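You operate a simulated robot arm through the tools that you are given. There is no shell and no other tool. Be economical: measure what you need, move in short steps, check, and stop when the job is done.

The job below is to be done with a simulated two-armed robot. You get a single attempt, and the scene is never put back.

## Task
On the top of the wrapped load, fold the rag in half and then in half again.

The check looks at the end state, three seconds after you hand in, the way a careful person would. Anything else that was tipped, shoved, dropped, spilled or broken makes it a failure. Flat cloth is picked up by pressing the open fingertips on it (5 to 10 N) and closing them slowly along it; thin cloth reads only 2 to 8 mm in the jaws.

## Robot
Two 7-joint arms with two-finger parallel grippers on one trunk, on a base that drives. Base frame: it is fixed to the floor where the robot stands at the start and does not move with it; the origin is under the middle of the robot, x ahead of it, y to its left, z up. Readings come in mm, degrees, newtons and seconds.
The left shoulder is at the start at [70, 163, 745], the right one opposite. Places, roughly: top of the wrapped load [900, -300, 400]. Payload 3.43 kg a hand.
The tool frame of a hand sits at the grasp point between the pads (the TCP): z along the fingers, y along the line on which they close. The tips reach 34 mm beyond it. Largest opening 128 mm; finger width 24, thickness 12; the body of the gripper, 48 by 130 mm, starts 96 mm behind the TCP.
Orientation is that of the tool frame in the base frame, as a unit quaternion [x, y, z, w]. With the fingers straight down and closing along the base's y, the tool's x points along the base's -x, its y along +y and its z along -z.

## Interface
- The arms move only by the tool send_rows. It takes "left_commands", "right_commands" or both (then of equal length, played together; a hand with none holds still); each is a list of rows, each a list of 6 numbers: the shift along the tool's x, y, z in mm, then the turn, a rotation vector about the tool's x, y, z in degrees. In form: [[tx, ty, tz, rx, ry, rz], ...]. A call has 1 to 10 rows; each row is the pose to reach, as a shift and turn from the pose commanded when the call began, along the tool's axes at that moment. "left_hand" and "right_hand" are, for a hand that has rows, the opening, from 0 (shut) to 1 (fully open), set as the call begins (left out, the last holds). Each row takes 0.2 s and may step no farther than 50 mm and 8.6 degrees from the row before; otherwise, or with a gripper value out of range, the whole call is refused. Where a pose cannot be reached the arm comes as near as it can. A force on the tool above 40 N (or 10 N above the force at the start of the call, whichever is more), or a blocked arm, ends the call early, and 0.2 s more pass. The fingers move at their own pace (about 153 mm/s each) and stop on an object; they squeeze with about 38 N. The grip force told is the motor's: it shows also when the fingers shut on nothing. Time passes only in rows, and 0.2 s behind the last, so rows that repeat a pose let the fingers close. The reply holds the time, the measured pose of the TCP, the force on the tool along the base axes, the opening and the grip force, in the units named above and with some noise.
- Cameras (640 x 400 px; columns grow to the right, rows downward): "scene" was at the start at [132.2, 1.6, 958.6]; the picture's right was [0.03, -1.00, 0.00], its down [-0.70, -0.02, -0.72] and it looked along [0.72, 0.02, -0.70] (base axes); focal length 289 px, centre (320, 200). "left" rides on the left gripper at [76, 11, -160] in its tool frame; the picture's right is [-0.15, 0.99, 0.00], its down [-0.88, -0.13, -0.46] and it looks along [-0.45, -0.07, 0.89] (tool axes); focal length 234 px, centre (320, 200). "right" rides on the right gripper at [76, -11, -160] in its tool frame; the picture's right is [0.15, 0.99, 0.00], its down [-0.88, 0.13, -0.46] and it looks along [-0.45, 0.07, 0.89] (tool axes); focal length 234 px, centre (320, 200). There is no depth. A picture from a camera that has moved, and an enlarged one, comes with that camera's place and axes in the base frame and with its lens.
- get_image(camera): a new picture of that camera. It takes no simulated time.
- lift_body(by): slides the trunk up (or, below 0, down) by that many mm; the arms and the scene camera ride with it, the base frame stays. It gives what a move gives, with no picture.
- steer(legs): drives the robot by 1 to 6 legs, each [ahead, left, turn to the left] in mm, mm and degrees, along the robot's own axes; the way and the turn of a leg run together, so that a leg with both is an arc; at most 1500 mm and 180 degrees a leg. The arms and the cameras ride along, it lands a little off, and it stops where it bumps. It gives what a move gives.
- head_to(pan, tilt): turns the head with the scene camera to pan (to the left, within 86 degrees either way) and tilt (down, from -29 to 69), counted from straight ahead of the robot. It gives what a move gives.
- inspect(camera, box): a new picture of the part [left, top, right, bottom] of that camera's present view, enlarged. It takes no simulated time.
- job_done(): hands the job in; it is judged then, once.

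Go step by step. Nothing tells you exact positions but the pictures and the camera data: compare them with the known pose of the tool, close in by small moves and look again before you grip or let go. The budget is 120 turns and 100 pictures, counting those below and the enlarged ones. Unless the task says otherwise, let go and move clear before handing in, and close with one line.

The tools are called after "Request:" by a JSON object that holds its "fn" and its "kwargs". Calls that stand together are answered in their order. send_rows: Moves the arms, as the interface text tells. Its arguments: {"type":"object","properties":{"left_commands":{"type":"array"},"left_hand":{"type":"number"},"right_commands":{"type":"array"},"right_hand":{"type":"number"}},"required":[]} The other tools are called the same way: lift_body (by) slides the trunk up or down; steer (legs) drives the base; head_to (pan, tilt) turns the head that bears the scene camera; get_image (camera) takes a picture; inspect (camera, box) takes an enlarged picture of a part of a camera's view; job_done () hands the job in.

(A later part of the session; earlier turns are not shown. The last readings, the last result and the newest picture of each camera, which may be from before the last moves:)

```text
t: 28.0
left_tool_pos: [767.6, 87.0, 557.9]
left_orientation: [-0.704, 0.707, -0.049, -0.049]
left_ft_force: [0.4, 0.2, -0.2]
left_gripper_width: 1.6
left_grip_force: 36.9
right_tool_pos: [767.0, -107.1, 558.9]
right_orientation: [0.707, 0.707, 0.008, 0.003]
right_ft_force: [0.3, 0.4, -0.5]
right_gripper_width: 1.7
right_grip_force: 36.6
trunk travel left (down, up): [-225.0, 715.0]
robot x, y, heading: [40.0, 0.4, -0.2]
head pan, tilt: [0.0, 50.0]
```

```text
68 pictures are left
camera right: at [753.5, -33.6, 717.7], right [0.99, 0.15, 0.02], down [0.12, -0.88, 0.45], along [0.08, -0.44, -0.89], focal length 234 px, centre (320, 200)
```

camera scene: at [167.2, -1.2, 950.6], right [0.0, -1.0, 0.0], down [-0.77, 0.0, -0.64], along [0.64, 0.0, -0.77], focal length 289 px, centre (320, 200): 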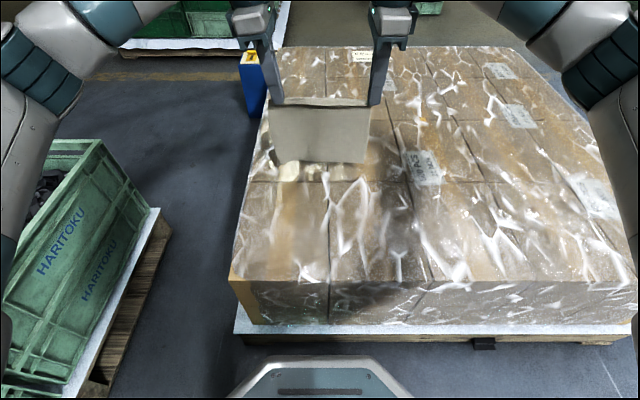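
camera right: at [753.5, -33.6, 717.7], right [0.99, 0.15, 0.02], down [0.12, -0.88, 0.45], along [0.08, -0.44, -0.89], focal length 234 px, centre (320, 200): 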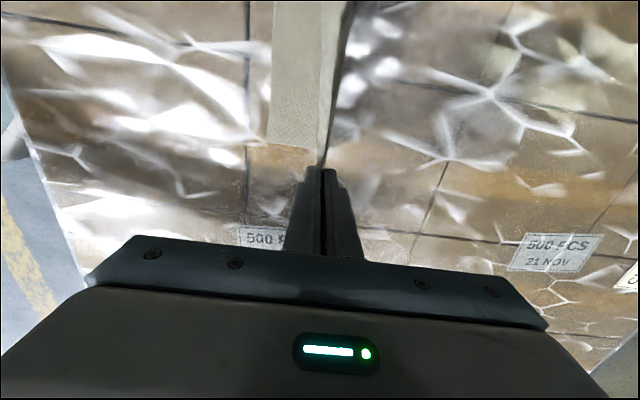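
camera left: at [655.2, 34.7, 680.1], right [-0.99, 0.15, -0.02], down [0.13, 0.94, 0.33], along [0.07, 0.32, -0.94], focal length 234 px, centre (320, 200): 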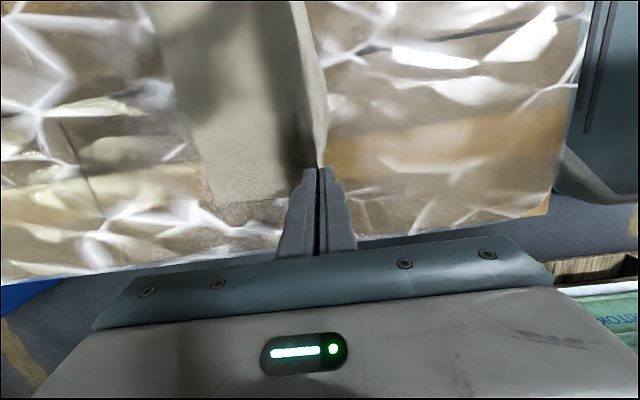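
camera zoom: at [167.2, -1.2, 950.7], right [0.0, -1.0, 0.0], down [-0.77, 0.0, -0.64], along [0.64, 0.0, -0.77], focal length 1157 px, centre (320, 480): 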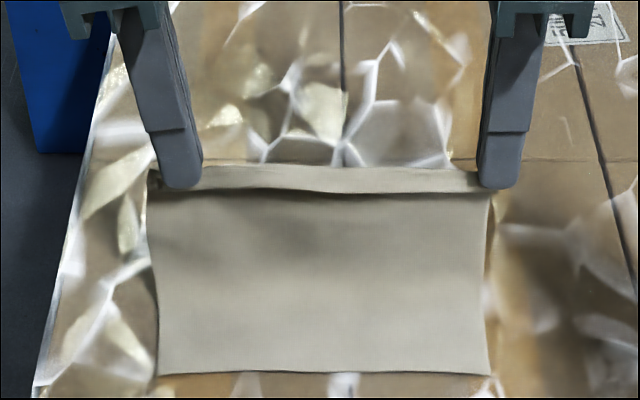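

That is working: the bottom edge lies at x≈695 and the sheet rises up to the hands. I'll continue to the fold line at about 793 and start back.

Request:
{"fn": "send_rows", "kwargs": {"left_commands": [[-1, -9, 10, 0, 0, 0], [-3, -18, 19, 0, 0, 0], [-4, -26, 28, 0, 0, 0], [-4, -26, 30, 0, 0, 0], [-4, -18, 31, 0, 0, 0], [-5, -8, 33, 0, 0, 0], [-5, 2, 37, 0, 0, 0], [-6, 12, 43, 0, 0, 0], [-7, 20, 51, 0, 0, 0], [-7, 20, 51, 0, 0, 0]], "right_commands": [[0, 9, 10, 0, 0, 0], [0, 18, 19, 0, 0, 0], [0, 26, 28, 0, 0, 0], [0, 26, 30, 0, 0, 0], [0, 18, 31, 0, 0, 0], [0, 8, 33, 0, 0, 0], [0, -2, 37, 0, 0, 0], [0, -12, 43, 0, 0, 0], [0, -20, 51, 0, 0, 0], [0, -20, 51, 0, 0, 0]]}}

Request:
{"fn": "inspect", "kwargs": {"camera": "scene", "box": [240, 80, 400, 180]}}

Request:
{"fn": "get_image", "kwargs": {"camera": "left"}}

```text
t: 30.2
left_tool_pos: [747.5, 87.3, 507.4]
left_orientation: [-0.704, 0.706, -0.049, -0.05]
left_ft_force: [-0.4, -0.8, 0.4]
left_gripper_width: 1.9
left_grip_force: 36.4
right_tool_pos: [747.7, -108.1, 507.6]
right_orientation: [0.708, 0.707, 0.008, 0.002]
right_ft_force: [0.4, 1.1, -0.1]
right_gripper_width: 1.6
right_grip_force: 36.7
trunk travel left (down, up): [-225.0, 715.0]
robot x, y, heading: [39.8, 1.3, -0.1]
head pan, tilt: [0.0, 50.0]
```

```text
4.00 times, centred on (320, 130) of scene
camera zoom: at [167.2, -1.2, 950.7], right [0.0, -1.0, 0.0], down [-0.77, 0.0, -0.64], along [0.64, 0.0, -0.77], focal length 1157 px, centre (320, 480)
```

zoom: 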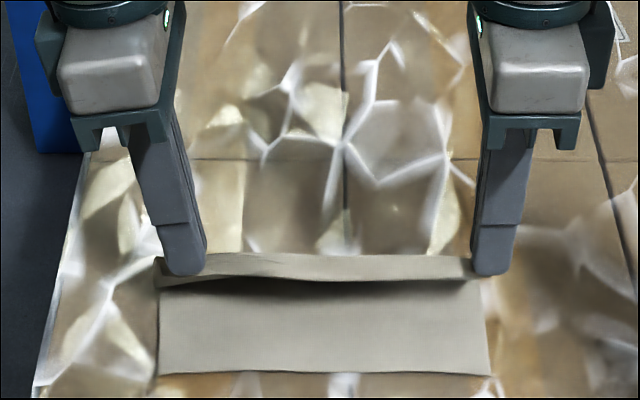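

```text
66 pictures are left
camera left: at [735.4, 34.6, 676.7], right [-0.99, 0.15, -0.02], down [0.13, 0.93, 0.33], along [0.07, 0.32, -0.94], focal length 234 px, centre (320, 200)
```

left: 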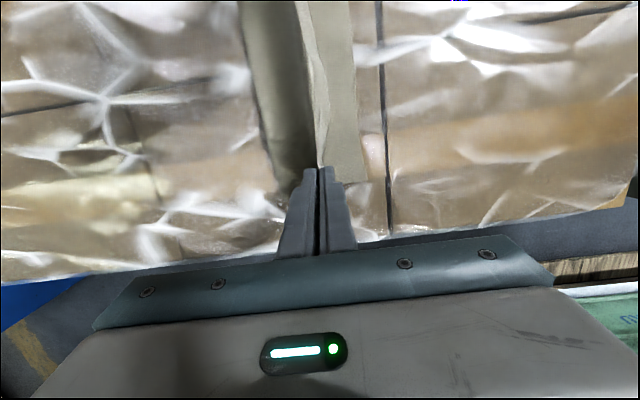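

The bottom edge stays at 695 and the loop curls ahead as intended. I'll lay the held edge down on top.

Request:
{"fn": "send_rows", "kwargs": {"left_commands": [[-1, 8, 9, 0, 0, 0], [-2, 15, 18, 0, 0, 0], [-4, 21, 27, 0, 0, 0], [-5, 26, 36, 0, 0, 0], [-6, 28, 43, 0, 0, 0], [-6, 28, 43, 0, 0, 0]], "right_commands": [[0, -8, 9, 0, 0, 0], [0, -15, 18, 0, 0, 0], [0, -21, 27, 0, 0, 0], [0, -26, 36, 0, 0, 0], [0, -28, 44, 0, 0, 0], [0, -28, 44, 0, 0, 0]]}}

Request:
{"fn": "inspect", "kwargs": {"camera": "scene", "box": [240, 80, 400, 180]}}

Request:
{"fn": "get_image", "kwargs": {"camera": "left"}}

Request:
{"fn": "get_image", "kwargs": {"camera": "right"}}

```text
t: 31.6
left_tool_pos: [719.2, 86.8, 463.4]
left_orientation: [-0.705, 0.706, -0.049, -0.05]
left_ft_force: [0.7, -0.3, -0.6]
left_gripper_width: 1.5
left_grip_force: 36.3
right_tool_pos: [719.7, -106.4, 462.8]
right_orientation: [0.707, 0.707, 0.008, 0.003]
right_ft_force: [-0.4, -0.2, 0.5]
right_gripper_width: 1.3
right_grip_force: 36.0
trunk travel left (down, up): [-225.0, 715.0]
robot x, y, heading: [35.8, 1.8, -0.1]
head pan, tilt: [0.0, 50.0]
```

```text
4.00 times, centred on (320, 130) of scene
camera zoom: at [167.2, -1.2, 950.7], right [0.0, -1.0, 0.0], down [-0.77, 0.0, -0.64], along [0.64, 0.0, -0.77], focal length 1157 px, centre (320, 480)
```

zoom: 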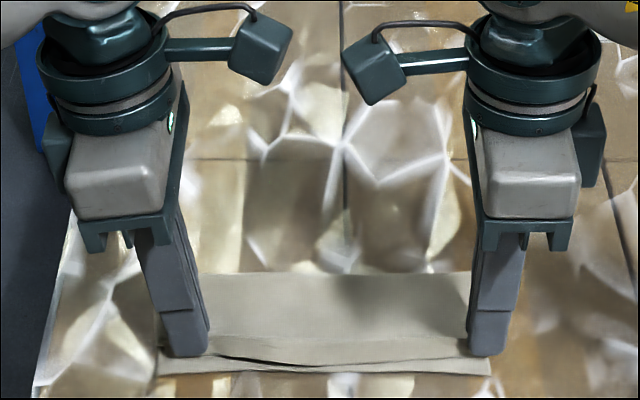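

```text
64 pictures are left
camera left: at [707.1, 34.4, 633.1], right [-0.99, 0.15, -0.02], down [0.13, 0.93, 0.33], along [0.07, 0.32, -0.94], focal length 234 px, centre (320, 200)
```

left: 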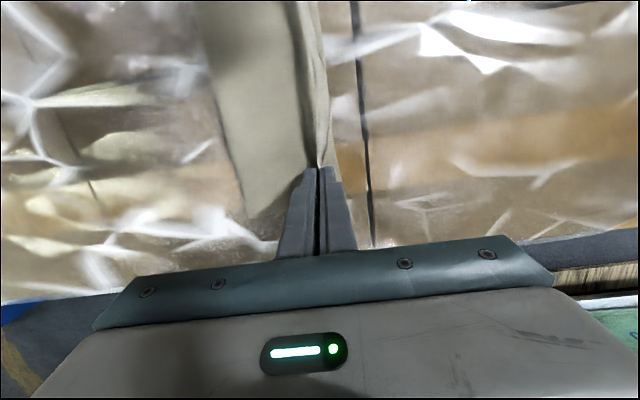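

```text
63 pictures are left
camera right: at [706.9, -32.8, 622.6], right [0.99, 0.15, 0.02], down [0.12, -0.88, 0.45], along [0.08, -0.44, -0.89], focal length 234 px, centre (320, 200)
```

right: 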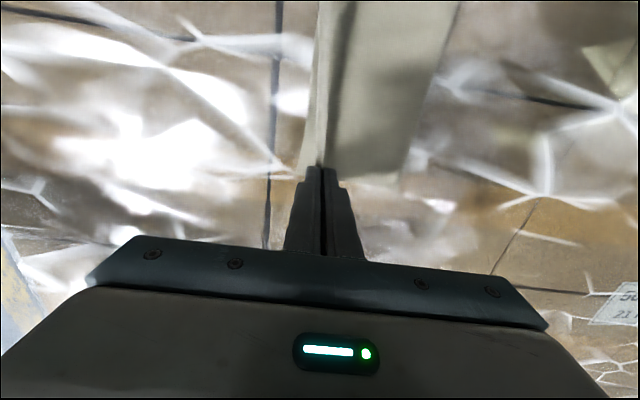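

The fold is laid neatly, with the lip edge about 8 mm short of the lower edge. I'll lower the hands a touch, ease them −3 mm in x, release and lift.

Request:
{"fn": "send_rows", "kwargs": {"left_commands": [[0, 2, 2, 0, 0, 0], [0, 3, 3, 0, 0, 0], [0, 3, 3, 0, 0, 0]], "right_commands": [[0, -2, 2, 0, 0, 0], [0, -3, 4, 0, 0, 0], [0, -3, 4, 0, 0, 0]]}}

Request:
{"fn": "send_rows", "kwargs": {"left_commands": [[0, 0, 0, 0, 0, 0], [0, 0, -1, 0, 0, 0]], "right_commands": [[0, 0, 0, 0, 0, 0], [0, 0, -1, 0, 0, 0]], "left_hand": 0.15, "right_hand": 0.15}}

Request:
{"fn": "send_rows", "kwargs": {"left_commands": [[0, 0, -12, 0, 0, 0], [0, 0, -30, 0, 0, 0], [0, 0, -60, 0, 0, 0], [0, 0, -90, 0, 0, 0]], "right_commands": [[0, 0, -12, 0, 0, 0], [0, 0, -30, 0, 0, 0], [0, 0, -60, 0, 0, 0], [0, 0, -90, 0, 0, 0]]}}

Request:
{"fn": "get_image", "kwargs": {"camera": "left"}}

Request:
{"fn": "inspect", "kwargs": {"camera": "scene", "box": [240, 100, 400, 200]}}

```text
t: 32.4
left_tool_pos: [717.1, 86.5, 460.7]
left_orientation: [-0.704, 0.707, -0.049, -0.049]
left_ft_force: [-0.4, -1.3, 0.1]
left_gripper_width: 1.7
left_grip_force: 36.5
right_tool_pos: [715.8, -108.5, 460.0]
right_orientation: [0.707, 0.707, 0.007, 0.003]
right_ft_force: [-0.8, 0.4, -0.9]
right_gripper_width: 1.7
right_grip_force: 36.6
trunk travel left (down, up): [-225.0, 715.0]
robot x, y, heading: [41.8, -0.2, 0.0]
head pan, tilt: [0.0, 50.0]
```

```text
t: 33.0
left_tool_pos: [717.0, 86.3, 462.7]
left_orientation: [-0.704, 0.707, -0.049, -0.049]
left_ft_force: [0.1, -0.2, 0.0]
left_gripper_width: 19.2
left_grip_force: 0.1
right_tool_pos: [718.1, -107.2, 460.8]
right_orientation: [0.707, 0.707, 0.008, 0.003]
right_ft_force: [-0.5, -0.5, 0.3]
right_gripper_width: 19.1
right_grip_force: 0.0
trunk travel left (down, up): [-225.0, 715.0]
robot x, y, heading: [38.6, -1.0, -0.0]
head pan, tilt: [0.0, 50.0]
```

```text
t: 34.0
left_tool_pos: [717.0, 98.5, 552.0]
left_orientation: [-0.704, 0.707, -0.05, -0.05]
left_ft_force: [-0.3, -0.8, -0.4]
left_gripper_width: 19.3
left_grip_force: 0.0
right_tool_pos: [716.1, -108.1, 550.3]
right_orientation: [0.707, 0.707, 0.009, 0.003]
right_ft_force: [0.4, -0.6, 0.3]
right_gripper_width: 19.1
right_grip_force: 0.1
trunk travel left (down, up): [-225.0, 715.0]
robot x, y, heading: [40.2, -2.9, 0.1]
head pan, tilt: [0.0, 50.0]
```

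```text
62 pictures are left
camera left: at [704.5, 46.3, 721.4], right [-0.99, 0.15, -0.02], down [0.13, 0.93, 0.33], along [0.07, 0.32, -0.94], focal length 234 px, centre (320, 200)
```

left: 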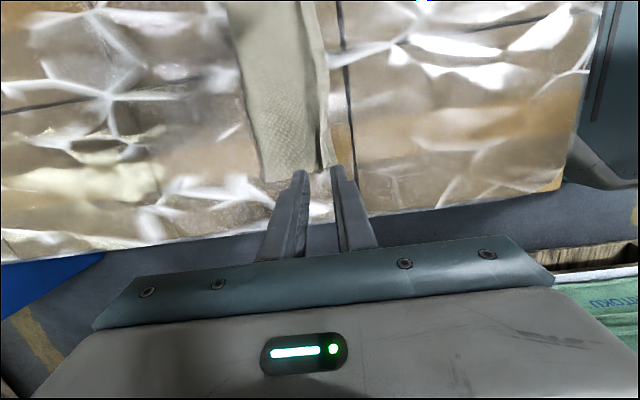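

```text
4.00 times, centred on (320, 150) of scene
camera zoom: at [166.7, -1.2, 950.6], right [0.0, -1.0, 0.0], down [-0.77, 0.0, -0.64], along [0.64, 0.0, -0.77], focal length 1157 px, centre (320, 400)
```

zoom: 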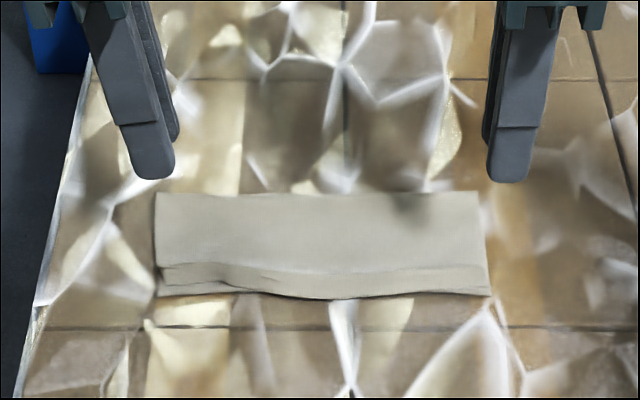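

The first fold is clean: the rag is now about 100 × 217 mm, at x 693–793 and y −110 to 107, with its open edges on the near side. For the second fold I'll park the right hand aside and bring the left hand upright, closing along y, to take both layers at the left end.

Request:
{"fn": "send_rows", "kwargs": {"left_commands": [[0, 0, -10, 0, -8, 0], [0, 0, -20, 0, -8, 0]], "right_commands": [[-20, 0, -25, 0, 0, 0], [-50, 0, -50, 0, 0, 0]]}}

Request:
{"fn": "send_rows", "kwargs": {"left_commands": [[0, 0, 0, 0, 0, 8.5], [0, 0, 0, 0, 0, 17], [0, 0, 0, 0, 0, 25.5], [0, 0, 0, 0, 0, 34], [0, 0, 0, 0, 0, 42.5], [0, 0, 0, 0, 0, 51], [0, 0, 0, 0, 0, 59.5], [0, 0, 0, 0, 0, 68], [0, 0, 0, 0, 0, 76.5], [0, 0, 0, 0, 0, 85]], "right_commands": [[-15, 0, 0, 0, 0, -8.5], [-30, 0, 0, 0, 0, -17], [-45, 0, 0, 0, 0, -25.5], [-60, 0, 0, 0, 0, -34], [-75, 0, 0, 0, 0, -42.5], [-90, 0, 0, 0, 0, -51], [-105, 0, 0, 0, 0, -59.5], [-120, 0, 0, 0, 0, -68], [-135, 0, 0, 0, 0, -76.5], [-150, 0, 0, 0, 0, -85]]}}

Request:
{"fn": "inspect", "kwargs": {"camera": "scene", "box": [260, 130, 380, 205]}}

Request:
{"fn": "get_image", "kwargs": {"camera": "left"}}

```text
t: 34.6
left_tool_pos: [716.7, 102.9, 570.7]
left_orientation: [-0.706, 0.708, 0.001, 0.0]
left_ft_force: [-0.1, 0.1, 0.3]
left_gripper_width: 19.2
left_grip_force: 0.0
right_tool_pos: [713.6, -157.0, 598.8]
right_orientation: [0.706, 0.708, 0.007, 0.003]
right_ft_force: [-0.5, -0.5, -0.1]
right_gripper_width: 19.0
right_grip_force: 0.0
trunk travel left (down, up): [-225.0, 715.0]
robot x, y, heading: [41.1, 3.5, 0.1]
head pan, tilt: [0.0, 50.0]
```

```text
t: 36.8
left_tool_pos: [716.3, 101.9, 570.6]
left_orientation: [-0.041, 0.999, 0.001, 0.0]
left_ft_force: [0.8, 0.2, 0.6]
left_gripper_width: 19.1
left_grip_force: 0.0
right_tool_pos: [716.2, -308.6, 598.0]
right_orientation: [0.042, 0.999, 0.005, 0.007]
right_ft_force: [-0.1, -0.2, 0.2]
right_gripper_width: 19.3
right_grip_force: 0.1
trunk travel left (down, up): [-225.0, 715.0]
robot x, y, heading: [41.1, 2.4, -0.1]
head pan, tilt: [0.0, 50.0]
```

```text
5.33 times, centred on (320, 168) of scene
camera zoom: at [167.1, -1.3, 950.7], right [0.0, -1.0, 0.0], down [-0.77, 0.0, -0.64], along [0.64, 0.0, -0.77], focal length 1543 px, centre (320, 373)
```

zoom: 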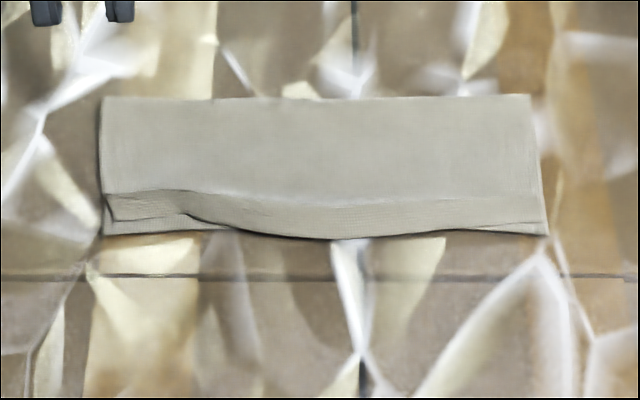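

```text
59 pictures are left
camera left: at [639.2, 106.8, 731.2], right [0.07, 1.0, 0.0], down [0.89, -0.06, 0.46], along [0.45, -0.03, -0.89], focal length 234 px, centre (320, 200)
```

left: 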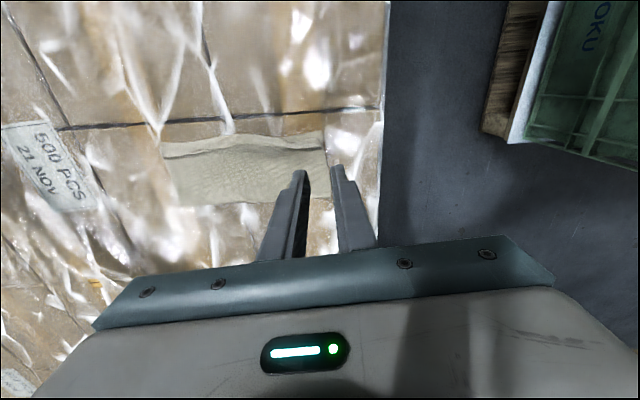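

The strip's left end sits at y≈107, around mid x 742. I'll bring the left hand over it and square up the angle.

Request:
{"fn": "send_rows", "kwargs": {"left_commands": [[-14, -8, 20, 0, 0, 4.7], [-28, -15, 50, 0, 0, 4.7], [-28, -15, 80, 0, 0, 4.7], [-28, -15, 100, 0, 0, 4.7], [-28, -15, 100, 0, 0, 4.7]], "left_hand": 0.2}}

Request:
{"fn": "get_image", "kwargs": {"camera": "left"}}

Request:
{"fn": "inspect", "kwargs": {"camera": "scene", "box": [240, 110, 400, 210]}}

```text
t: 38.0
left_tool_pos: [745.2, 88.9, 470.6]
left_orientation: [-0.001, 1.0, 0.0, 0.0]
left_ft_force: [-0.4, 1.0, 0.0]
left_gripper_width: 25.5
left_grip_force: 0.1
right_tool_pos: [715.0, -308.5, 598.5]
right_orientation: [0.044, 0.999, 0.004, 0.007]
right_ft_force: [0.9, 0.0, -0.9]
right_gripper_width: 19.3
right_grip_force: 0.0
trunk travel left (down, up): [-225.0, 715.0]
robot x, y, heading: [42.2, -2.6, -0.0]
head pan, tilt: [0.0, 50.0]
```

```text
58 pictures are left
camera left: at [669.3, 100.1, 631.3], right [0.14, 0.99, 0.0], down [0.88, -0.13, 0.46], along [0.45, -0.07, -0.89], focal length 234 px, centre (320, 200)
```

left: 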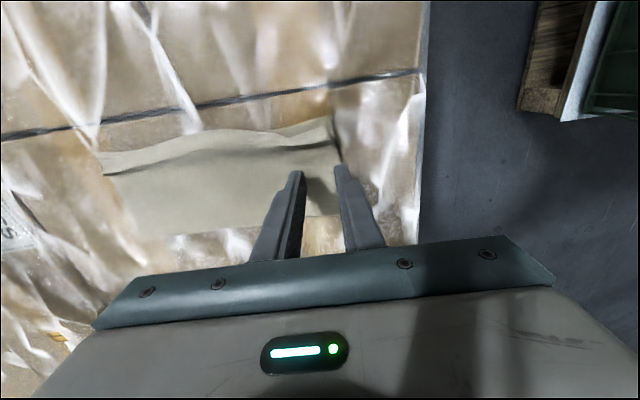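

```text
4.00 times, centred on (320, 160) of scene
camera zoom: at [167.1, -1.2, 950.7], right [0.0, -1.0, 0.0], down [-0.77, 0.0, -0.64], along [0.64, 0.0, -0.77], focal length 1157 px, centre (320, 360)
```

zoom: 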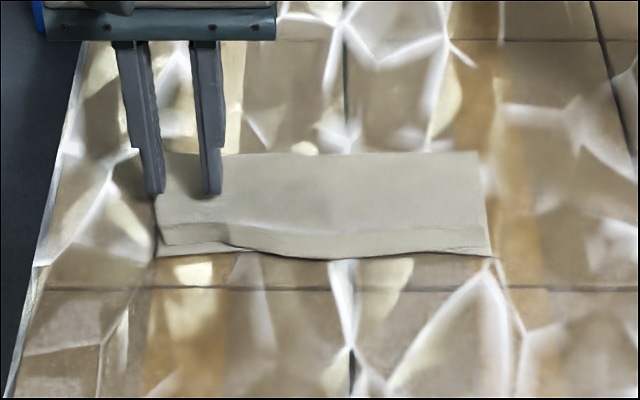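

The fingers straddle the left edge well. I'll move 3 mm inward and press.

Request:
{"fn": "send_rows", "kwargs": {"left_commands": [[0, -3, 6, 0, 0, 0], [0, -3, 11, 0, 0, 0], [0, -3, 13, 0, 0, 0], [0, -3, 15, 0, 0, 0]]}}

```text
t: 39.0
left_tool_pos: [745.7, 86.3, 456.3]
left_orientation: [0.0, 1.0, 0.0, 0.0]
left_ft_force: [-0.5, -0.2, 6.9]
left_gripper_width: 25.8
left_grip_force: 0.1
right_tool_pos: [713.6, -308.0, 598.4]
right_orientation: [0.044, 0.999, 0.004, 0.008]
right_ft_force: [-0.2, -1.0, -0.7]
right_gripper_width: 19.1
right_grip_force: 0.0
trunk travel left (down, up): [-225.0, 715.0]
robot x, y, heading: [37.4, -1.2, 0.3]
head pan, tilt: [0.0, 50.0]
```

The contact force is 7 N. I'll press slightly more and close in steps.

Request:
{"fn": "send_rows", "kwargs": {"left_commands": [[0, 0, 1.5, 0, 0, 0]], "left_hand": 0.16}}

Request:
{"fn": "send_rows", "kwargs": {"left_commands": [[0, 0, 0, 0, 0, 0]], "left_hand": 0.12}}

Request:
{"fn": "send_rows", "kwargs": {"left_commands": [[0, 0, 0, 0, 0, 0]], "left_hand": 0.08}}

Request:
{"fn": "send_rows", "kwargs": {"left_commands": [[0, 0, 0, 0, 0, 0]], "left_hand": 0.04}}

Request:
{"fn": "send_rows", "kwargs": {"left_commands": [[0, 0, 0, 0, 0, 0], [0, 0, 0, 0, 0, 0]], "left_hand": 0}}

Request:
{"fn": "get_image", "kwargs": {"camera": "left"}}

Request:
{"fn": "inspect", "kwargs": {"camera": "scene", "box": [260, 130, 380, 205]}}

```text
t: 39.4
left_tool_pos: [745.1, 85.3, 457.1]
left_orientation: [-0.001, 1.0, 0.0, 0.001]
left_ft_force: [0.9, -1.1, 14.5]
left_gripper_width: 19.7
left_grip_force: 0.0
right_tool_pos: [713.9, -307.6, 600.5]
right_orientation: [0.043, 0.999, 0.004, 0.008]
right_ft_force: [-0.8, 0.1, -0.7]
right_gripper_width: 19.0
right_grip_force: 0.0
trunk travel left (down, up): [-225.0, 715.0]
robot x, y, heading: [40.5, -0.8, -0.0]
head pan, tilt: [0.0, 50.0]
```

```text
t: 39.8
left_tool_pos: [744.3, 85.3, 457.6]
left_orientation: [-0.002, 1.0, 0.0, 0.002]
left_ft_force: [2.4, -1.5, 19.2]
left_gripper_width: 14.2
left_grip_force: 0.0
right_tool_pos: [714.2, -308.9, 600.7]
right_orientation: [0.043, 0.999, 0.004, 0.009]
right_ft_force: [-0.4, 0.0, -0.3]
right_gripper_width: 19.4
right_grip_force: 0.1
trunk travel left (down, up): [-225.0, 715.0]
robot x, y, heading: [37.1, -0.9, 0.1]
head pan, tilt: [0.0, 50.0]
```

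```text
t: 40.2
left_tool_pos: [745.3, 86.4, 457.0]
left_orientation: [-0.001, 1.0, 0.0, 0.003]
left_ft_force: [2.6, -2.0, 21.8]
left_gripper_width: 8.5
left_grip_force: 0.1
right_tool_pos: [713.3, -308.0, 599.5]
right_orientation: [0.044, 0.999, 0.004, 0.008]
right_ft_force: [0.0, 1.0, 0.7]
right_gripper_width: 19.2
right_grip_force: 0.1
trunk travel left (down, up): [-225.0, 715.0]
robot x, y, heading: [38.6, 1.8, -0.1]
head pan, tilt: [0.0, 50.0]
```

```text
t: 40.6
left_tool_pos: [744.7, 87.2, 456.7]
left_orientation: [-0.001, 1.0, 0.0, 0.002]
left_ft_force: [2.4, 0.9, 24.7]
left_gripper_width: 5.2
left_grip_force: 0.3
right_tool_pos: [713.2, -309.2, 600.2]
right_orientation: [0.044, 0.999, 0.003, 0.01]
right_ft_force: [-0.7, 0.2, -0.5]
right_gripper_width: 19.3
right_grip_force: 0.1
trunk travel left (down, up): [-225.0, 715.0]
robot x, y, heading: [38.2, -0.5, -0.1]
head pan, tilt: [0.0, 50.0]
```

```text
t: 41.2
left_tool_pos: [744.8, 86.0, 456.6]
left_orientation: [-0.001, 1.0, 0.0, 0.002]
left_ft_force: [1.6, 0.4, 27.3]
left_gripper_width: 1.6
left_grip_force: 36.8
right_tool_pos: [713.1, -309.3, 601.2]
right_orientation: [0.043, 0.999, 0.004, 0.009]
right_ft_force: [0.5, 0.3, 0.5]
right_gripper_width: 19.1
right_grip_force: 0.0
trunk travel left (down, up): [-225.0, 715.0]
robot x, y, heading: [41.4, 3.4, 0.1]
head pan, tilt: [0.0, 50.0]
```

```text
56 pictures are left
camera left: at [667.6, 97.3, 617.0], right [0.14, 0.99, 0.0], down [0.88, -0.13, 0.46], along [0.45, -0.07, -0.89], focal length 234 px, centre (320, 200)
```

left: 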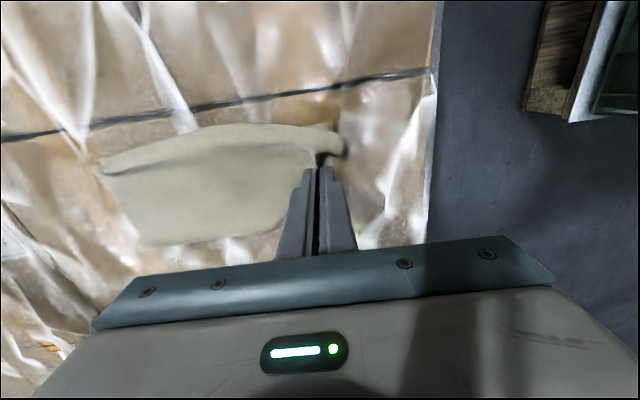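

```text
5.33 times, centred on (320, 168) of scene
camera zoom: at [164.9, -1.6, 951.1], right [0.0, -1.0, 0.0], down [-0.76, 0.0, -0.64], along [0.64, 0.0, -0.76], focal length 1543 px, centre (320, 373)
```

zoom: 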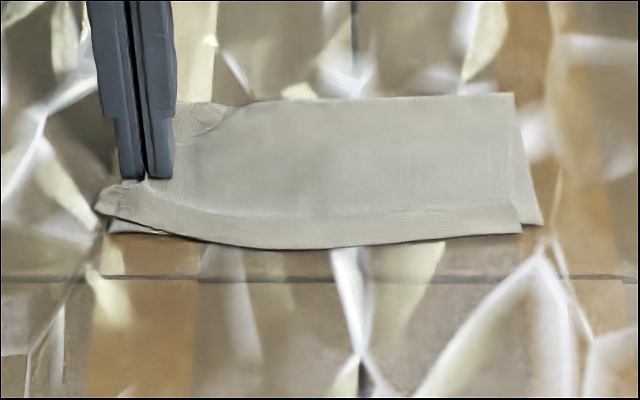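

The jaws read 1.6 mm, so only the top layer was taken, and it was dragged slightly. I'll open in steps while still pressed to undo the ruck, then lift and look.

Request:
{"fn": "send_rows", "kwargs": {"left_commands": [[0, 0, -1, 0, 0, 0]], "left_hand": 0.06}}

Request:
{"fn": "send_rows", "kwargs": {"left_commands": [[0, -2, 0, 0, 0, 0]], "left_hand": 0.12}}

Request:
{"fn": "send_rows", "kwargs": {"left_commands": [[0, -3, 0, 0, 0, 0]], "left_hand": 0.2}}

Request:
{"fn": "send_rows", "kwargs": {"left_commands": [[0, 0, -10, 0, 0, 0], [0, 20, -40, 0, 0, 0], [0, 40, -60, 0, 0, 0]]}}

Request:
{"fn": "inspect", "kwargs": {"camera": "scene", "box": [260, 130, 380, 205]}}

Request:
{"fn": "get_image", "kwargs": {"camera": "left"}}

```text
t: 41.6
left_tool_pos: [744.4, 86.0, 457.4]
left_orientation: [0.0, 1.0, 0.0, 0.002]
left_ft_force: [2.5, -4.1, 22.4]
left_gripper_width: 5.6
left_grip_force: 0.1
right_tool_pos: [714.8, -309.1, 599.7]
right_orientation: [0.043, 0.999, 0.004, 0.008]
right_ft_force: [0.4, -0.4, -0.4]
right_gripper_width: 19.1
right_grip_force: 0.0
trunk travel left (down, up): [-225.0, 715.0]
robot x, y, heading: [39.8, -0.9, 0.1]
head pan, tilt: [0.0, 50.0]
```

```text
t: 42.0
left_tool_pos: [743.7, 83.6, 457.0]
left_orientation: [0.0, 1.0, 0.001, 0.0]
left_ft_force: [-2.9, -1.6, 20.1]
left_gripper_width: 13.7
left_grip_force: 0.1
right_tool_pos: [713.9, -309.1, 600.6]
right_orientation: [0.044, 0.999, 0.004, 0.009]
right_ft_force: [-0.1, 0.0, -0.8]
right_gripper_width: 19.5
right_grip_force: 0.1
trunk travel left (down, up): [-225.0, 715.0]
robot x, y, heading: [43.7, 4.8, 0.2]
head pan, tilt: [0.0, 50.0]
```

```text
t: 42.4
left_tool_pos: [743.4, 82.3, 456.8]
left_orientation: [-0.001, 1.0, 0.001, 0.001]
left_ft_force: [-0.2, 1.0, 17.9]
left_gripper_width: 24.8
left_grip_force: 0.1
right_tool_pos: [714.7, -308.0, 600.8]
right_orientation: [0.042, 0.999, 0.004, 0.008]
right_ft_force: [-0.7, -0.8, 0.3]
right_gripper_width: 19.4
right_grip_force: 0.0
trunk travel left (down, up): [-225.0, 715.0]
robot x, y, heading: [36.4, -1.2, -0.1]
head pan, tilt: [0.0, 50.0]
```

```text
t: 43.2
left_tool_pos: [746.1, 123.0, 516.3]
left_orientation: [-0.002, 1.0, -0.001, -0.001]
left_ft_force: [0.6, -0.5, 0.6]
left_gripper_width: 25.6
left_grip_force: 0.1
right_tool_pos: [715.1, -308.3, 600.0]
right_orientation: [0.043, 0.999, 0.004, 0.007]
right_ft_force: [0.4, -0.8, 0.6]
right_gripper_width: 19.2
right_grip_force: 0.1
trunk travel left (down, up): [-225.0, 715.0]
robot x, y, heading: [39.2, 0.3, 0.0]
head pan, tilt: [0.0, 50.0]
```

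```text
5.33 times, centred on (320, 168) of scene
camera zoom: at [166.9, -1.1, 950.6], right [0.0, -1.0, 0.0], down [-0.77, 0.0, -0.64], along [0.64, 0.0, -0.77], focal length 1543 px, centre (320, 373)
```

zoom: 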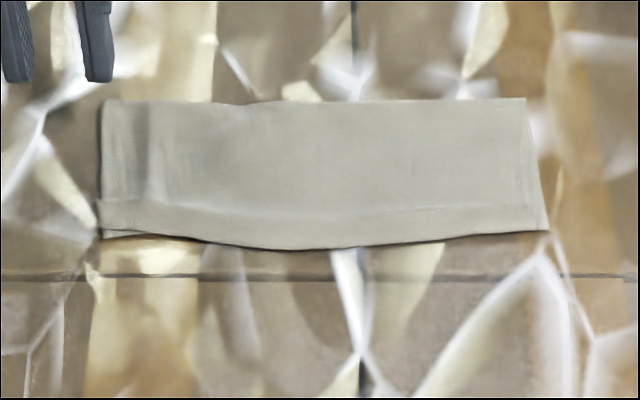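

```text
53 pictures are left
camera left: at [668.4, 133.2, 676.1], right [0.14, 0.99, 0.0], down [0.88, -0.13, 0.46], along [0.45, -0.07, -0.89], focal length 234 px, centre (320, 200)
```

left: 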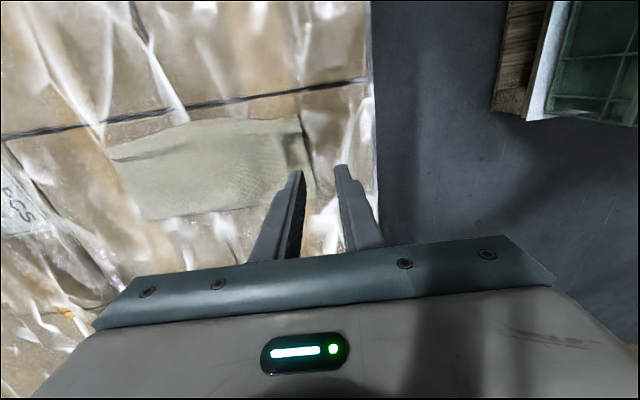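

The strip opened back out cleanly. This time I'll tilt the hand 3° so the outer finger rides on the load just beyond the end. The inner finger will pin the strip while the outer one scrapes both edges inward.

Request:
{"fn": "send_rows", "kwargs": {"left_commands": [[0, -14, 10, 3, 0, 0], [0, -28, 25, 3, 0, 0], [0, -28, 45, 3, 0, 0], [0, -28, 54, 3, 0, 0], [0, -28, 54, 3, 0, 0]], "left_hand": 0.31}}

Request:
{"fn": "inspect", "kwargs": {"camera": "scene", "box": [260, 130, 380, 205]}}

Request:
{"fn": "get_image", "kwargs": {"camera": "left"}}

```text
t: 44.4
left_tool_pos: [745.2, 92.2, 461.6]
left_orientation: [-0.001, 1.0, -0.026, 0.0]
left_ft_force: [-0.8, -0.1, 0.1]
left_gripper_width: 39.6
left_grip_force: 0.0
right_tool_pos: [715.5, -308.4, 599.8]
right_orientation: [0.044, 0.999, 0.003, 0.007]
right_ft_force: [0.1, -0.5, 0.5]
right_gripper_width: 19.1
right_grip_force: 0.0
trunk travel left (down, up): [-225.0, 715.0]
robot x, y, heading: [40.5, -1.3, 0.1]
head pan, tilt: [0.0, 50.0]
```

```text
5.33 times, centred on (320, 168) of scene
camera zoom: at [167.1, -1.3, 950.7], right [0.0, -1.0, 0.0], down [-0.77, 0.0, -0.64], along [0.64, 0.0, -0.77], focal length 1543 px, centre (320, 373)
```

zoom: 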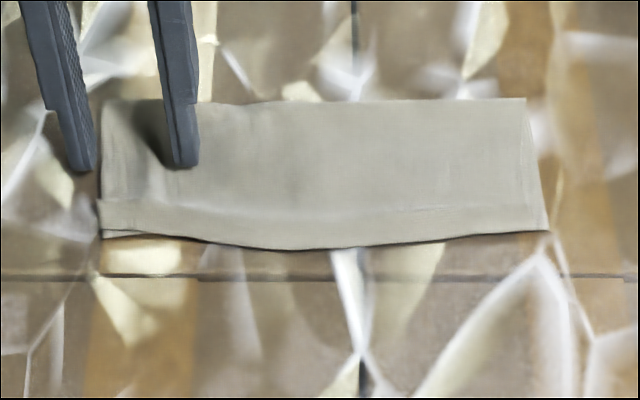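

```text
51 pictures are left
camera left: at [668.5, 112.9, 621.1], right [0.14, 0.99, -0.05], down [0.88, -0.1, 0.46], along [0.45, -0.11, -0.89], focal length 234 px, centre (320, 200)
```

left: 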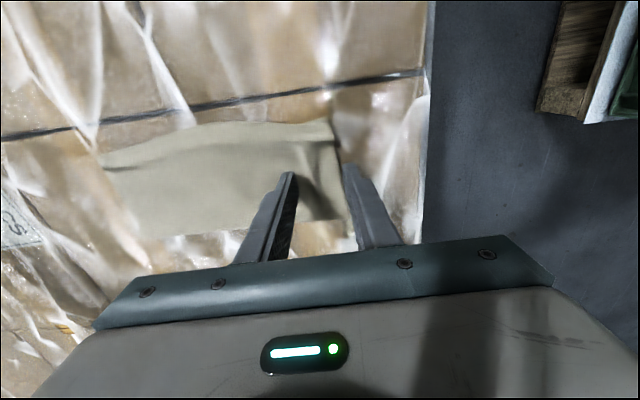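

The outer finger is just beyond the strip's end. I'll press down.

Request:
{"fn": "send_rows", "kwargs": {"left_commands": [[0, 0, 3, 0, 0, 0], [0, 0, 5, 0, 0, 0], [0, 0, 6, 0, 0, 0]]}}

```text
t: 45.2
left_tool_pos: [743.5, 94.6, 457.3]
left_orientation: [-0.001, 1.0, -0.025, 0.001]
left_ft_force: [-1.7, 0.4, 7.0]
left_gripper_width: 39.6
left_grip_force: 0.1
right_tool_pos: [715.8, -308.1, 599.8]
right_orientation: [0.043, 0.999, 0.003, 0.008]
right_ft_force: [-0.5, -0.5, 0.3]
right_gripper_width: 19.2
right_grip_force: 0.1
trunk travel left (down, up): [-225.0, 715.0]
robot x, y, heading: [36.9, -0.1, 0.2]
head pan, tilt: [0.0, 50.0]
```

The press force is 7 N. I'll close in steps, shifting the hand inward so the inner finger stays put.

Request:
{"fn": "send_rows", "kwargs": {"left_commands": [[0, -2, 1.5, 0, 0, 0], [0, -4, 1.5, 0, 0, 0]], "left_hand": 0.25}}

Request:
{"fn": "send_rows", "kwargs": {"left_commands": [[0, -2, 0, 0, 0, 0], [0, -4, 0.5, 0, 0, 0]], "left_hand": 0.19}}

Request:
{"fn": "inspect", "kwargs": {"camera": "left", "box": [220, 90, 420, 215]}}

```text
t: 45.8
left_tool_pos: [745.5, 90.7, 457.1]
left_orientation: [-0.002, 1.0, -0.027, 0.001]
left_ft_force: [2.0, 4.3, 15.2]
left_gripper_width: 33.9
left_grip_force: 2.5
right_tool_pos: [714.0, -306.9, 600.5]
right_orientation: [0.043, 0.999, 0.004, 0.008]
right_ft_force: [0.5, 0.4, 0.2]
right_gripper_width: 19.1
right_grip_force: 0.1
trunk travel left (down, up): [-225.0, 715.0]
robot x, y, heading: [40.0, -2.5, 0.2]
head pan, tilt: [0.0, 50.0]
```

```text
t: 46.4
left_tool_pos: [745.2, 83.4, 456.9]
left_orientation: [0.0, 1.0, -0.027, 0.002]
left_ft_force: [0.6, -3.8, 18.3]
left_gripper_width: 21.5
left_grip_force: 0.1
right_tool_pos: [713.5, -309.6, 601.5]
right_orientation: [0.044, 0.999, 0.004, 0.008]
right_ft_force: [0.7, 0.8, 0.1]
right_gripper_width: 19.1
right_grip_force: 0.0
trunk travel left (down, up): [-225.0, 715.0]
robot x, y, heading: [37.1, -0.5, 0.3]
head pan, tilt: [0.0, 50.0]
```

```text
3.20 times, centred on (320, 152) of left
camera zoom: at [667.8, 102.7, 615.8], right [0.15, 0.99, -0.05], down [0.88, -0.11, 0.46], along [0.45, -0.11, -0.88], focal length 749 px, centre (320, 352)
```

zoom: 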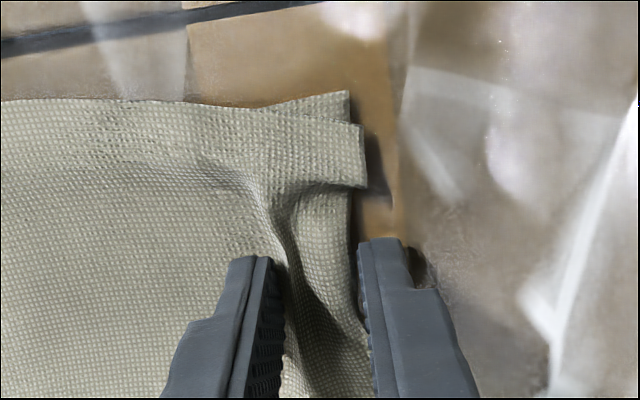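

A ruck is rising between the fingers, with the edge against the outer one. I'll keep closing.

Request:
{"fn": "send_rows", "kwargs": {"left_commands": [[0, -2, 0, 0, 0, 0], [0, -4, 0.5, 0, 0, 0]], "left_hand": 0.13}}

Request:
{"fn": "send_rows", "kwargs": {"left_commands": [[0, -2, 0, 0, 0, 0], [0, -4, 0, 0, 0, 0]], "left_hand": 0.07}}

Request:
{"fn": "inspect", "kwargs": {"camera": "left", "box": [220, 90, 420, 215]}}

Request:
{"fn": "send_rows", "kwargs": {"left_commands": [[0, -2, 0, 0, 0, 0], [0, -2, 0, 0, 0, 0], [0, -2, 0, 0, 0, 0]], "left_hand": 0}}

Request:
{"fn": "inspect", "kwargs": {"camera": "left", "box": [220, 90, 420, 215]}}

```text
t: 47.0
left_tool_pos: [744.4, 82.9, 456.8]
left_orientation: [-0.003, 1.0, -0.027, 0.002]
left_ft_force: [0.5, 6.5, 22.7]
left_gripper_width: 18.1
left_grip_force: 1.5
right_tool_pos: [714.2, -308.0, 600.8]
right_orientation: [0.043, 0.999, 0.004, 0.008]
right_ft_force: [0.2, 0.5, 0.7]
right_gripper_width: 19.2
right_grip_force: 0.0
trunk travel left (down, up): [-225.0, 715.0]
robot x, y, heading: [42.3, 1.5, 0.1]
head pan, tilt: [0.0, 50.0]
```

```text
t: 47.6
left_tool_pos: [745.4, 76.2, 456.0]
left_orientation: [0.0, 1.0, -0.026, 0.002]
left_ft_force: [0.2, 4.4, 23.8]
left_gripper_width: 7.3
left_grip_force: 0.0
right_tool_pos: [713.3, -309.7, 601.5]
right_orientation: [0.044, 0.999, 0.004, 0.009]
right_ft_force: [0.0, 0.2, 0.3]
right_gripper_width: 19.2
right_grip_force: 0.1
trunk travel left (down, up): [-225.0, 715.0]
robot x, y, heading: [36.6, 2.5, 0.1]
head pan, tilt: [0.0, 50.0]
```

```text
3.20 times, centred on (320, 152) of left
camera zoom: at [667.8, 96.4, 615.6], right [0.14, 0.99, -0.05], down [0.88, -0.1, 0.46], along [0.45, -0.11, -0.88], focal length 749 px, centre (320, 352)
```

zoom: 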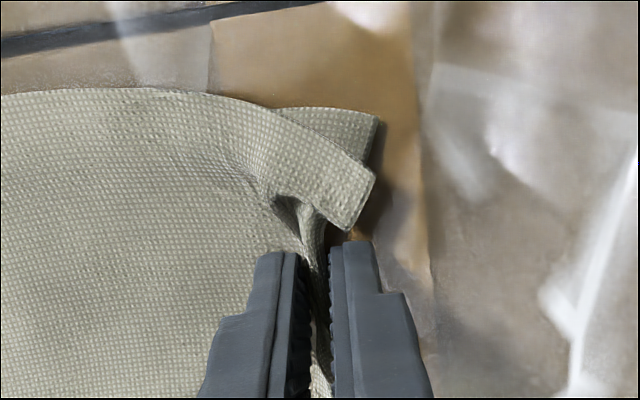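

```text
t: 48.4
left_tool_pos: [744.8, 75.9, 457.4]
left_orientation: [0.0, 1.0, -0.027, 0.003]
left_ft_force: [-0.2, 4.5, 23.4]
left_gripper_width: 3.5
left_grip_force: 38.1
right_tool_pos: [713.8, -308.8, 601.9]
right_orientation: [0.043, 0.999, 0.004, 0.009]
right_ft_force: [0.4, 0.2, -0.1]
right_gripper_width: 19.3
right_grip_force: 0.1
trunk travel left (down, up): [-225.0, 715.0]
robot x, y, heading: [43.1, -1.9, -0.1]
head pan, tilt: [0.0, 50.0]
```

```text
3.20 times, centred on (320, 152) of left
camera zoom: at [667.8, 94.8, 615.7], right [0.14, 0.99, -0.05], down [0.88, -0.1, 0.46], along [0.45, -0.11, -0.88], focal length 749 px, centre (320, 352)
```

zoom: 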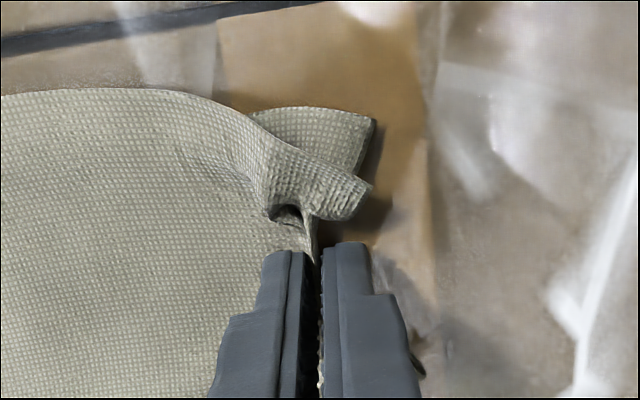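

The jaws read 3.5 mm, which is four thicknesses, so both layers are held. I'll lift gently and check.

Request:
{"fn": "send_rows", "kwargs": {"left_commands": [[0, -1, -8, 0, 0, 0], [0, -3, -20, 0, 0, 0], [0, -6, -35, 0, 0, 0], [0, -10, -50, 0, 0, 0], [0, -10, -50, 0, 0, 0]]}}

Request:
{"fn": "get_image", "kwargs": {"camera": "left"}}

Request:
{"fn": "inspect", "kwargs": {"camera": "scene", "box": [260, 120, 380, 195]}}

```text
t: 49.6
left_tool_pos: [744.7, 68.4, 504.2]
left_orientation: [-0.001, 1.0, -0.026, 0.0]
left_ft_force: [-0.6, 0.0, -0.2]
left_gripper_width: 3.0
left_grip_force: 37.7
right_tool_pos: [714.5, -309.1, 599.6]
right_orientation: [0.044, 0.999, 0.003, 0.007]
right_ft_force: [0.4, -0.1, -0.9]
right_gripper_width: 19.1
right_grip_force: 0.0
trunk travel left (down, up): [-225.0, 715.0]
robot x, y, heading: [39.3, 3.4, -0.1]
head pan, tilt: [0.0, 50.0]
```

```text
47 pictures are left
camera left: at [668.5, 87.6, 664.2], right [0.14, 0.99, -0.05], down [0.88, -0.1, 0.46], along [0.45, -0.11, -0.89], focal length 234 px, centre (320, 200)
```

left: 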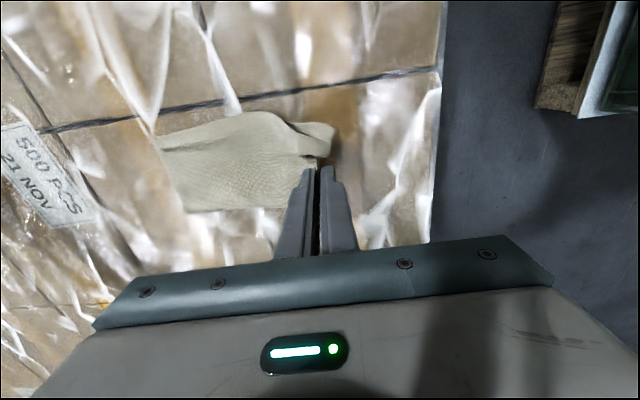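

```text
5.33 times, centred on (320, 158) of scene
camera zoom: at [167.1, -1.3, 950.6], right [0.0, -1.0, 0.0], down [-0.77, 0.0, -0.64], along [0.64, 0.0, -0.77], focal length 1543 px, centre (320, 427)
```

zoom: 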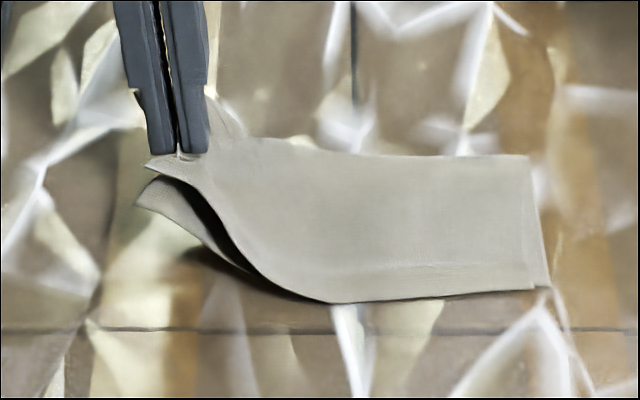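

Both layers are held. As with the first fold, I'll lift the strip so it hangs from its end.

Request:
{"fn": "send_rows", "kwargs": {"left_commands": [[0, -4, -25, 0, 0, 0], [0, -7, -50, 0, 0, 0], [0, -10, -75, 0, 0, 0], [0, -12, -100, 0, 0, 0], [0, -14, -125, 0, 0, 0], [0, -16, -150, 0, 0, 0], [0, -16, -162, 0, 0, 0], [0, -16, -162, 0, 0, 0]]}}

Request:
{"fn": "inspect", "kwargs": {"camera": "scene", "box": [200, 50, 440, 200]}}

```text
t: 51.4
left_tool_pos: [746.1, 59.8, 666.4]
left_orientation: [-0.001, 1.0, -0.026, 0.0]
left_ft_force: [-0.4, -1.0, -0.1]
left_gripper_width: 3.0
left_grip_force: 38.1
right_tool_pos: [714.8, -309.2, 598.5]
right_orientation: [0.043, 0.999, 0.004, 0.007]
right_ft_force: [-0.5, -0.5, -1.1]
right_gripper_width: 19.1
right_grip_force: 0.2
trunk travel left (down, up): [-225.0, 715.0]
robot x, y, heading: [40.8, -0.5, -0.1]
head pan, tilt: [0.0, 50.0]
```

```text
2.67 times, centred on (320, 125) of scene
camera zoom: at [167.1, -1.2, 950.6], right [0.0, -1.0, 0.0], down [-0.77, 0.0, -0.64], along [0.64, 0.0, -0.77], focal length 771 px, centre (320, 400)
```

zoom: 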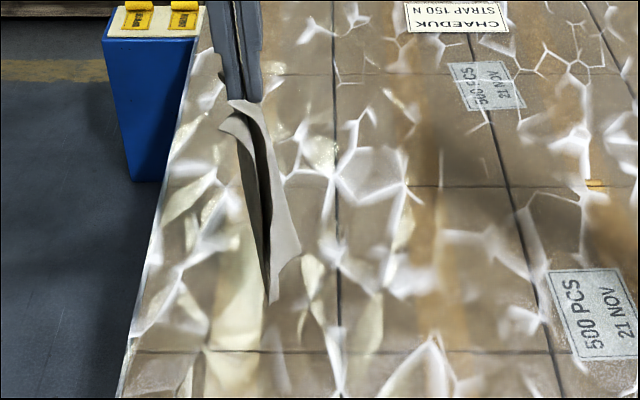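

The strip hangs edge-on to the camera. I'll look closer at how the layers sit.

Request:
{"fn": "inspect", "kwargs": {"camera": "scene", "box": [260, 75, 340, 175]}}

Request:
{"fn": "get_image", "kwargs": {"camera": "left"}}

```text
4.00 times, centred on (300, 125) of scene
camera zoom: at [167.1, -1.2, 950.6], right [0.0, -1.0, 0.0], down [-0.77, 0.0, -0.64], along [0.64, 0.0, -0.77], focal length 1157 px, centre (400, 500)
```

zoom: 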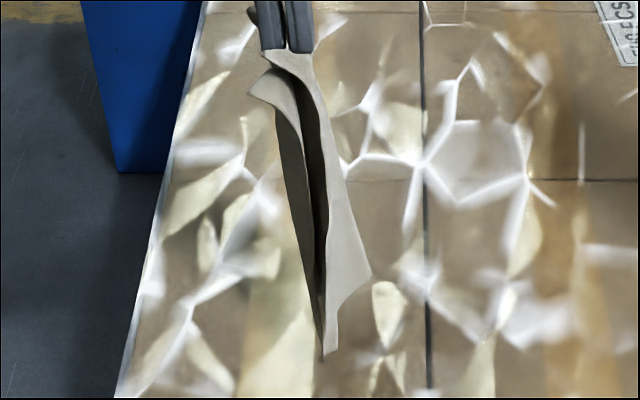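

```text
43 pictures are left
camera left: at [669.4, 79.7, 826.6], right [0.14, 0.99, -0.05], down [0.88, -0.1, 0.46], along [0.45, -0.11, -0.89], focal length 234 px, centre (320, 200)
```

left: 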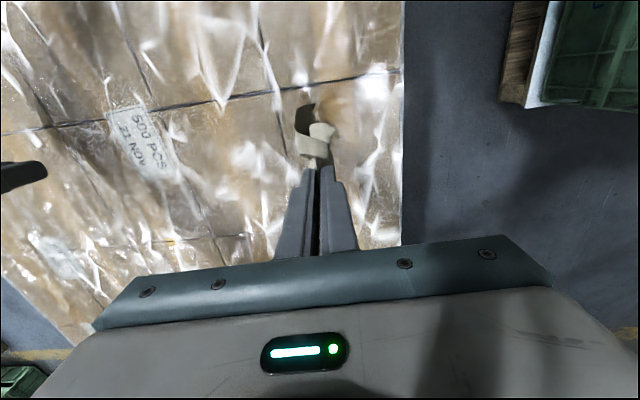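

The bottom edge hangs twisted by about 17°. I'll yaw the hand to square it.

Request:
{"fn": "send_rows", "kwargs": {"left_commands": [[0, 0, 0, 0, 0, -5], [0, 0, 0, 0, 0, -10], [0, 0, 0, 0, 0, -16], [0, 0, 0, 0, 0, -16], [0, 0, 0, 0, 0, -16]]}}

Request:
{"fn": "inspect", "kwargs": {"camera": "scene", "box": [260, 75, 340, 175]}}

```text
t: 52.6
left_tool_pos: [745.9, 59.9, 666.1]
left_orientation: [-0.14, 0.99, -0.026, -0.003]
left_ft_force: [-0.2, 0.8, -0.1]
left_gripper_width: 3.3
left_grip_force: 37.8
right_tool_pos: [713.4, -307.3, 598.8]
right_orientation: [0.044, 0.999, 0.004, 0.008]
right_ft_force: [-0.1, -0.9, -0.6]
right_gripper_width: 19.4
right_grip_force: 0.1
trunk travel left (down, up): [-225.0, 715.0]
robot x, y, heading: [36.1, 1.5, -0.1]
head pan, tilt: [0.0, 50.0]
```

```text
4.00 times, centred on (300, 125) of scene
camera zoom: at [167.1, -1.2, 950.6], right [0.0, -1.0, 0.0], down [-0.77, 0.0, -0.64], along [0.64, 0.0, -0.77], focal length 1157 px, centre (400, 500)
```

zoom: 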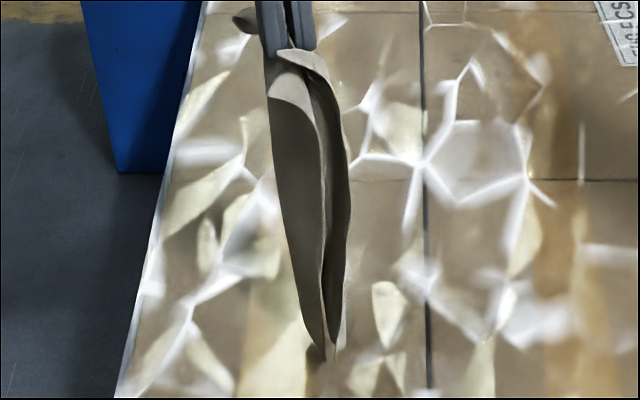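

That slightly overshoots, so I'll take back 6° of yaw while lowering the bottom edge to near contact.

Request:
{"fn": "send_rows", "kwargs": {"left_commands": [[1, -3, 7, 0, 0, 3], [2, -6, 14, 0, 0, 6], [3, -9, 20, 0, 0, 6], [3, -10, 26, 0, 0, 6], [3, -10, 26, 0, 0, 6]]}}

Request:
{"fn": "inspect", "kwargs": {"camera": "scene", "box": [260, 75, 340, 175]}}

```text
t: 53.8
left_tool_pos: [745.5, 48.1, 642.0]
left_orientation: [-0.088, 0.996, -0.025, -0.002]
left_ft_force: [0.2, -1.0, 0.6]
left_gripper_width: 3.0
left_grip_force: 37.2
right_tool_pos: [715.2, -308.6, 598.9]
right_orientation: [0.044, 0.999, 0.004, 0.007]
right_ft_force: [0.1, 0.7, 0.3]
right_gripper_width: 19.0
right_grip_force: 0.2
trunk travel left (down, up): [-225.0, 715.0]
robot x, y, heading: [42.9, -3.0, -0.0]
head pan, tilt: [0.0, 50.0]
```

```text
4.00 times, centred on (300, 125) of scene
camera zoom: at [167.1, -1.2, 950.7], right [0.0, -1.0, 0.0], down [-0.77, 0.0, -0.64], along [0.64, 0.0, -0.77], focal length 1157 px, centre (400, 500)
```

zoom: 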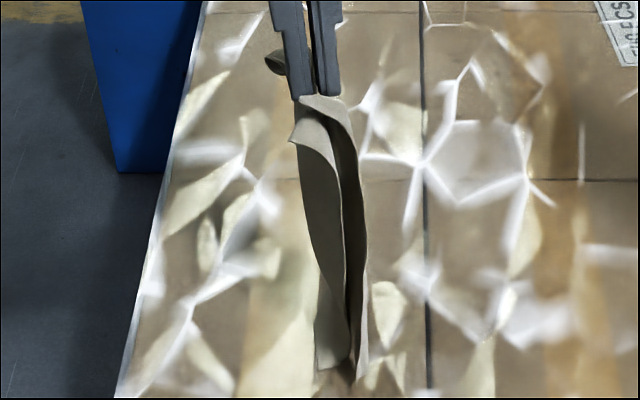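

I'll let it settle and look again.

Request:
{"fn": "send_rows", "kwargs": {"left_commands": [[0, 0, 0, 0, 0, 0], [0, 0, 0, 0, 0, 0], [0, 0, 0, 0, 0, 0], [0, 0, 0, 0, 0, 0], [0, 0, 0, 0, 0, 0]]}}

Request:
{"fn": "inspect", "kwargs": {"camera": "scene", "box": [270, 90, 334, 170]}}

```text
t: 55.0
left_tool_pos: [743.4, 48.5, 642.5]
left_orientation: [-0.089, 0.996, -0.026, -0.002]
left_ft_force: [0.5, 0.0, -0.4]
left_gripper_width: 3.2
left_grip_force: 37.9
right_tool_pos: [715.1, -308.4, 599.3]
right_orientation: [0.044, 0.999, 0.003, 0.006]
right_ft_force: [0.3, 0.1, 0.0]
right_gripper_width: 19.2
right_grip_force: 0.1
trunk travel left (down, up): [-225.0, 715.0]
robot x, y, heading: [39.6, 0.3, -0.3]
head pan, tilt: [0.0, 50.0]
```

```text
5.00 times, centred on (302, 130) of scene
camera zoom: at [167.1, -1.3, 950.6], right [0.0, -1.0, 0.0], down [-0.77, 0.0, -0.64], along [0.64, 0.0, -0.77], focal length 1446 px, centre (410, 550)
```

zoom: 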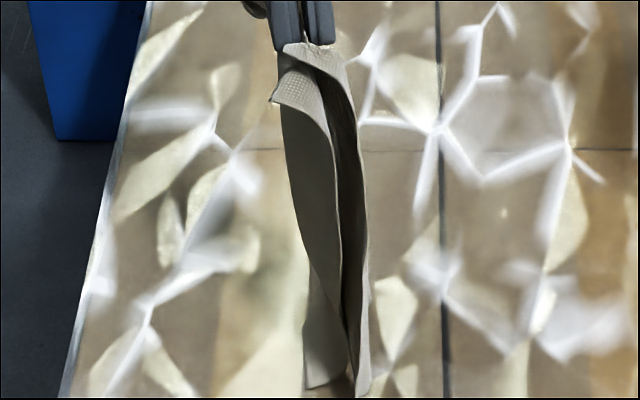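

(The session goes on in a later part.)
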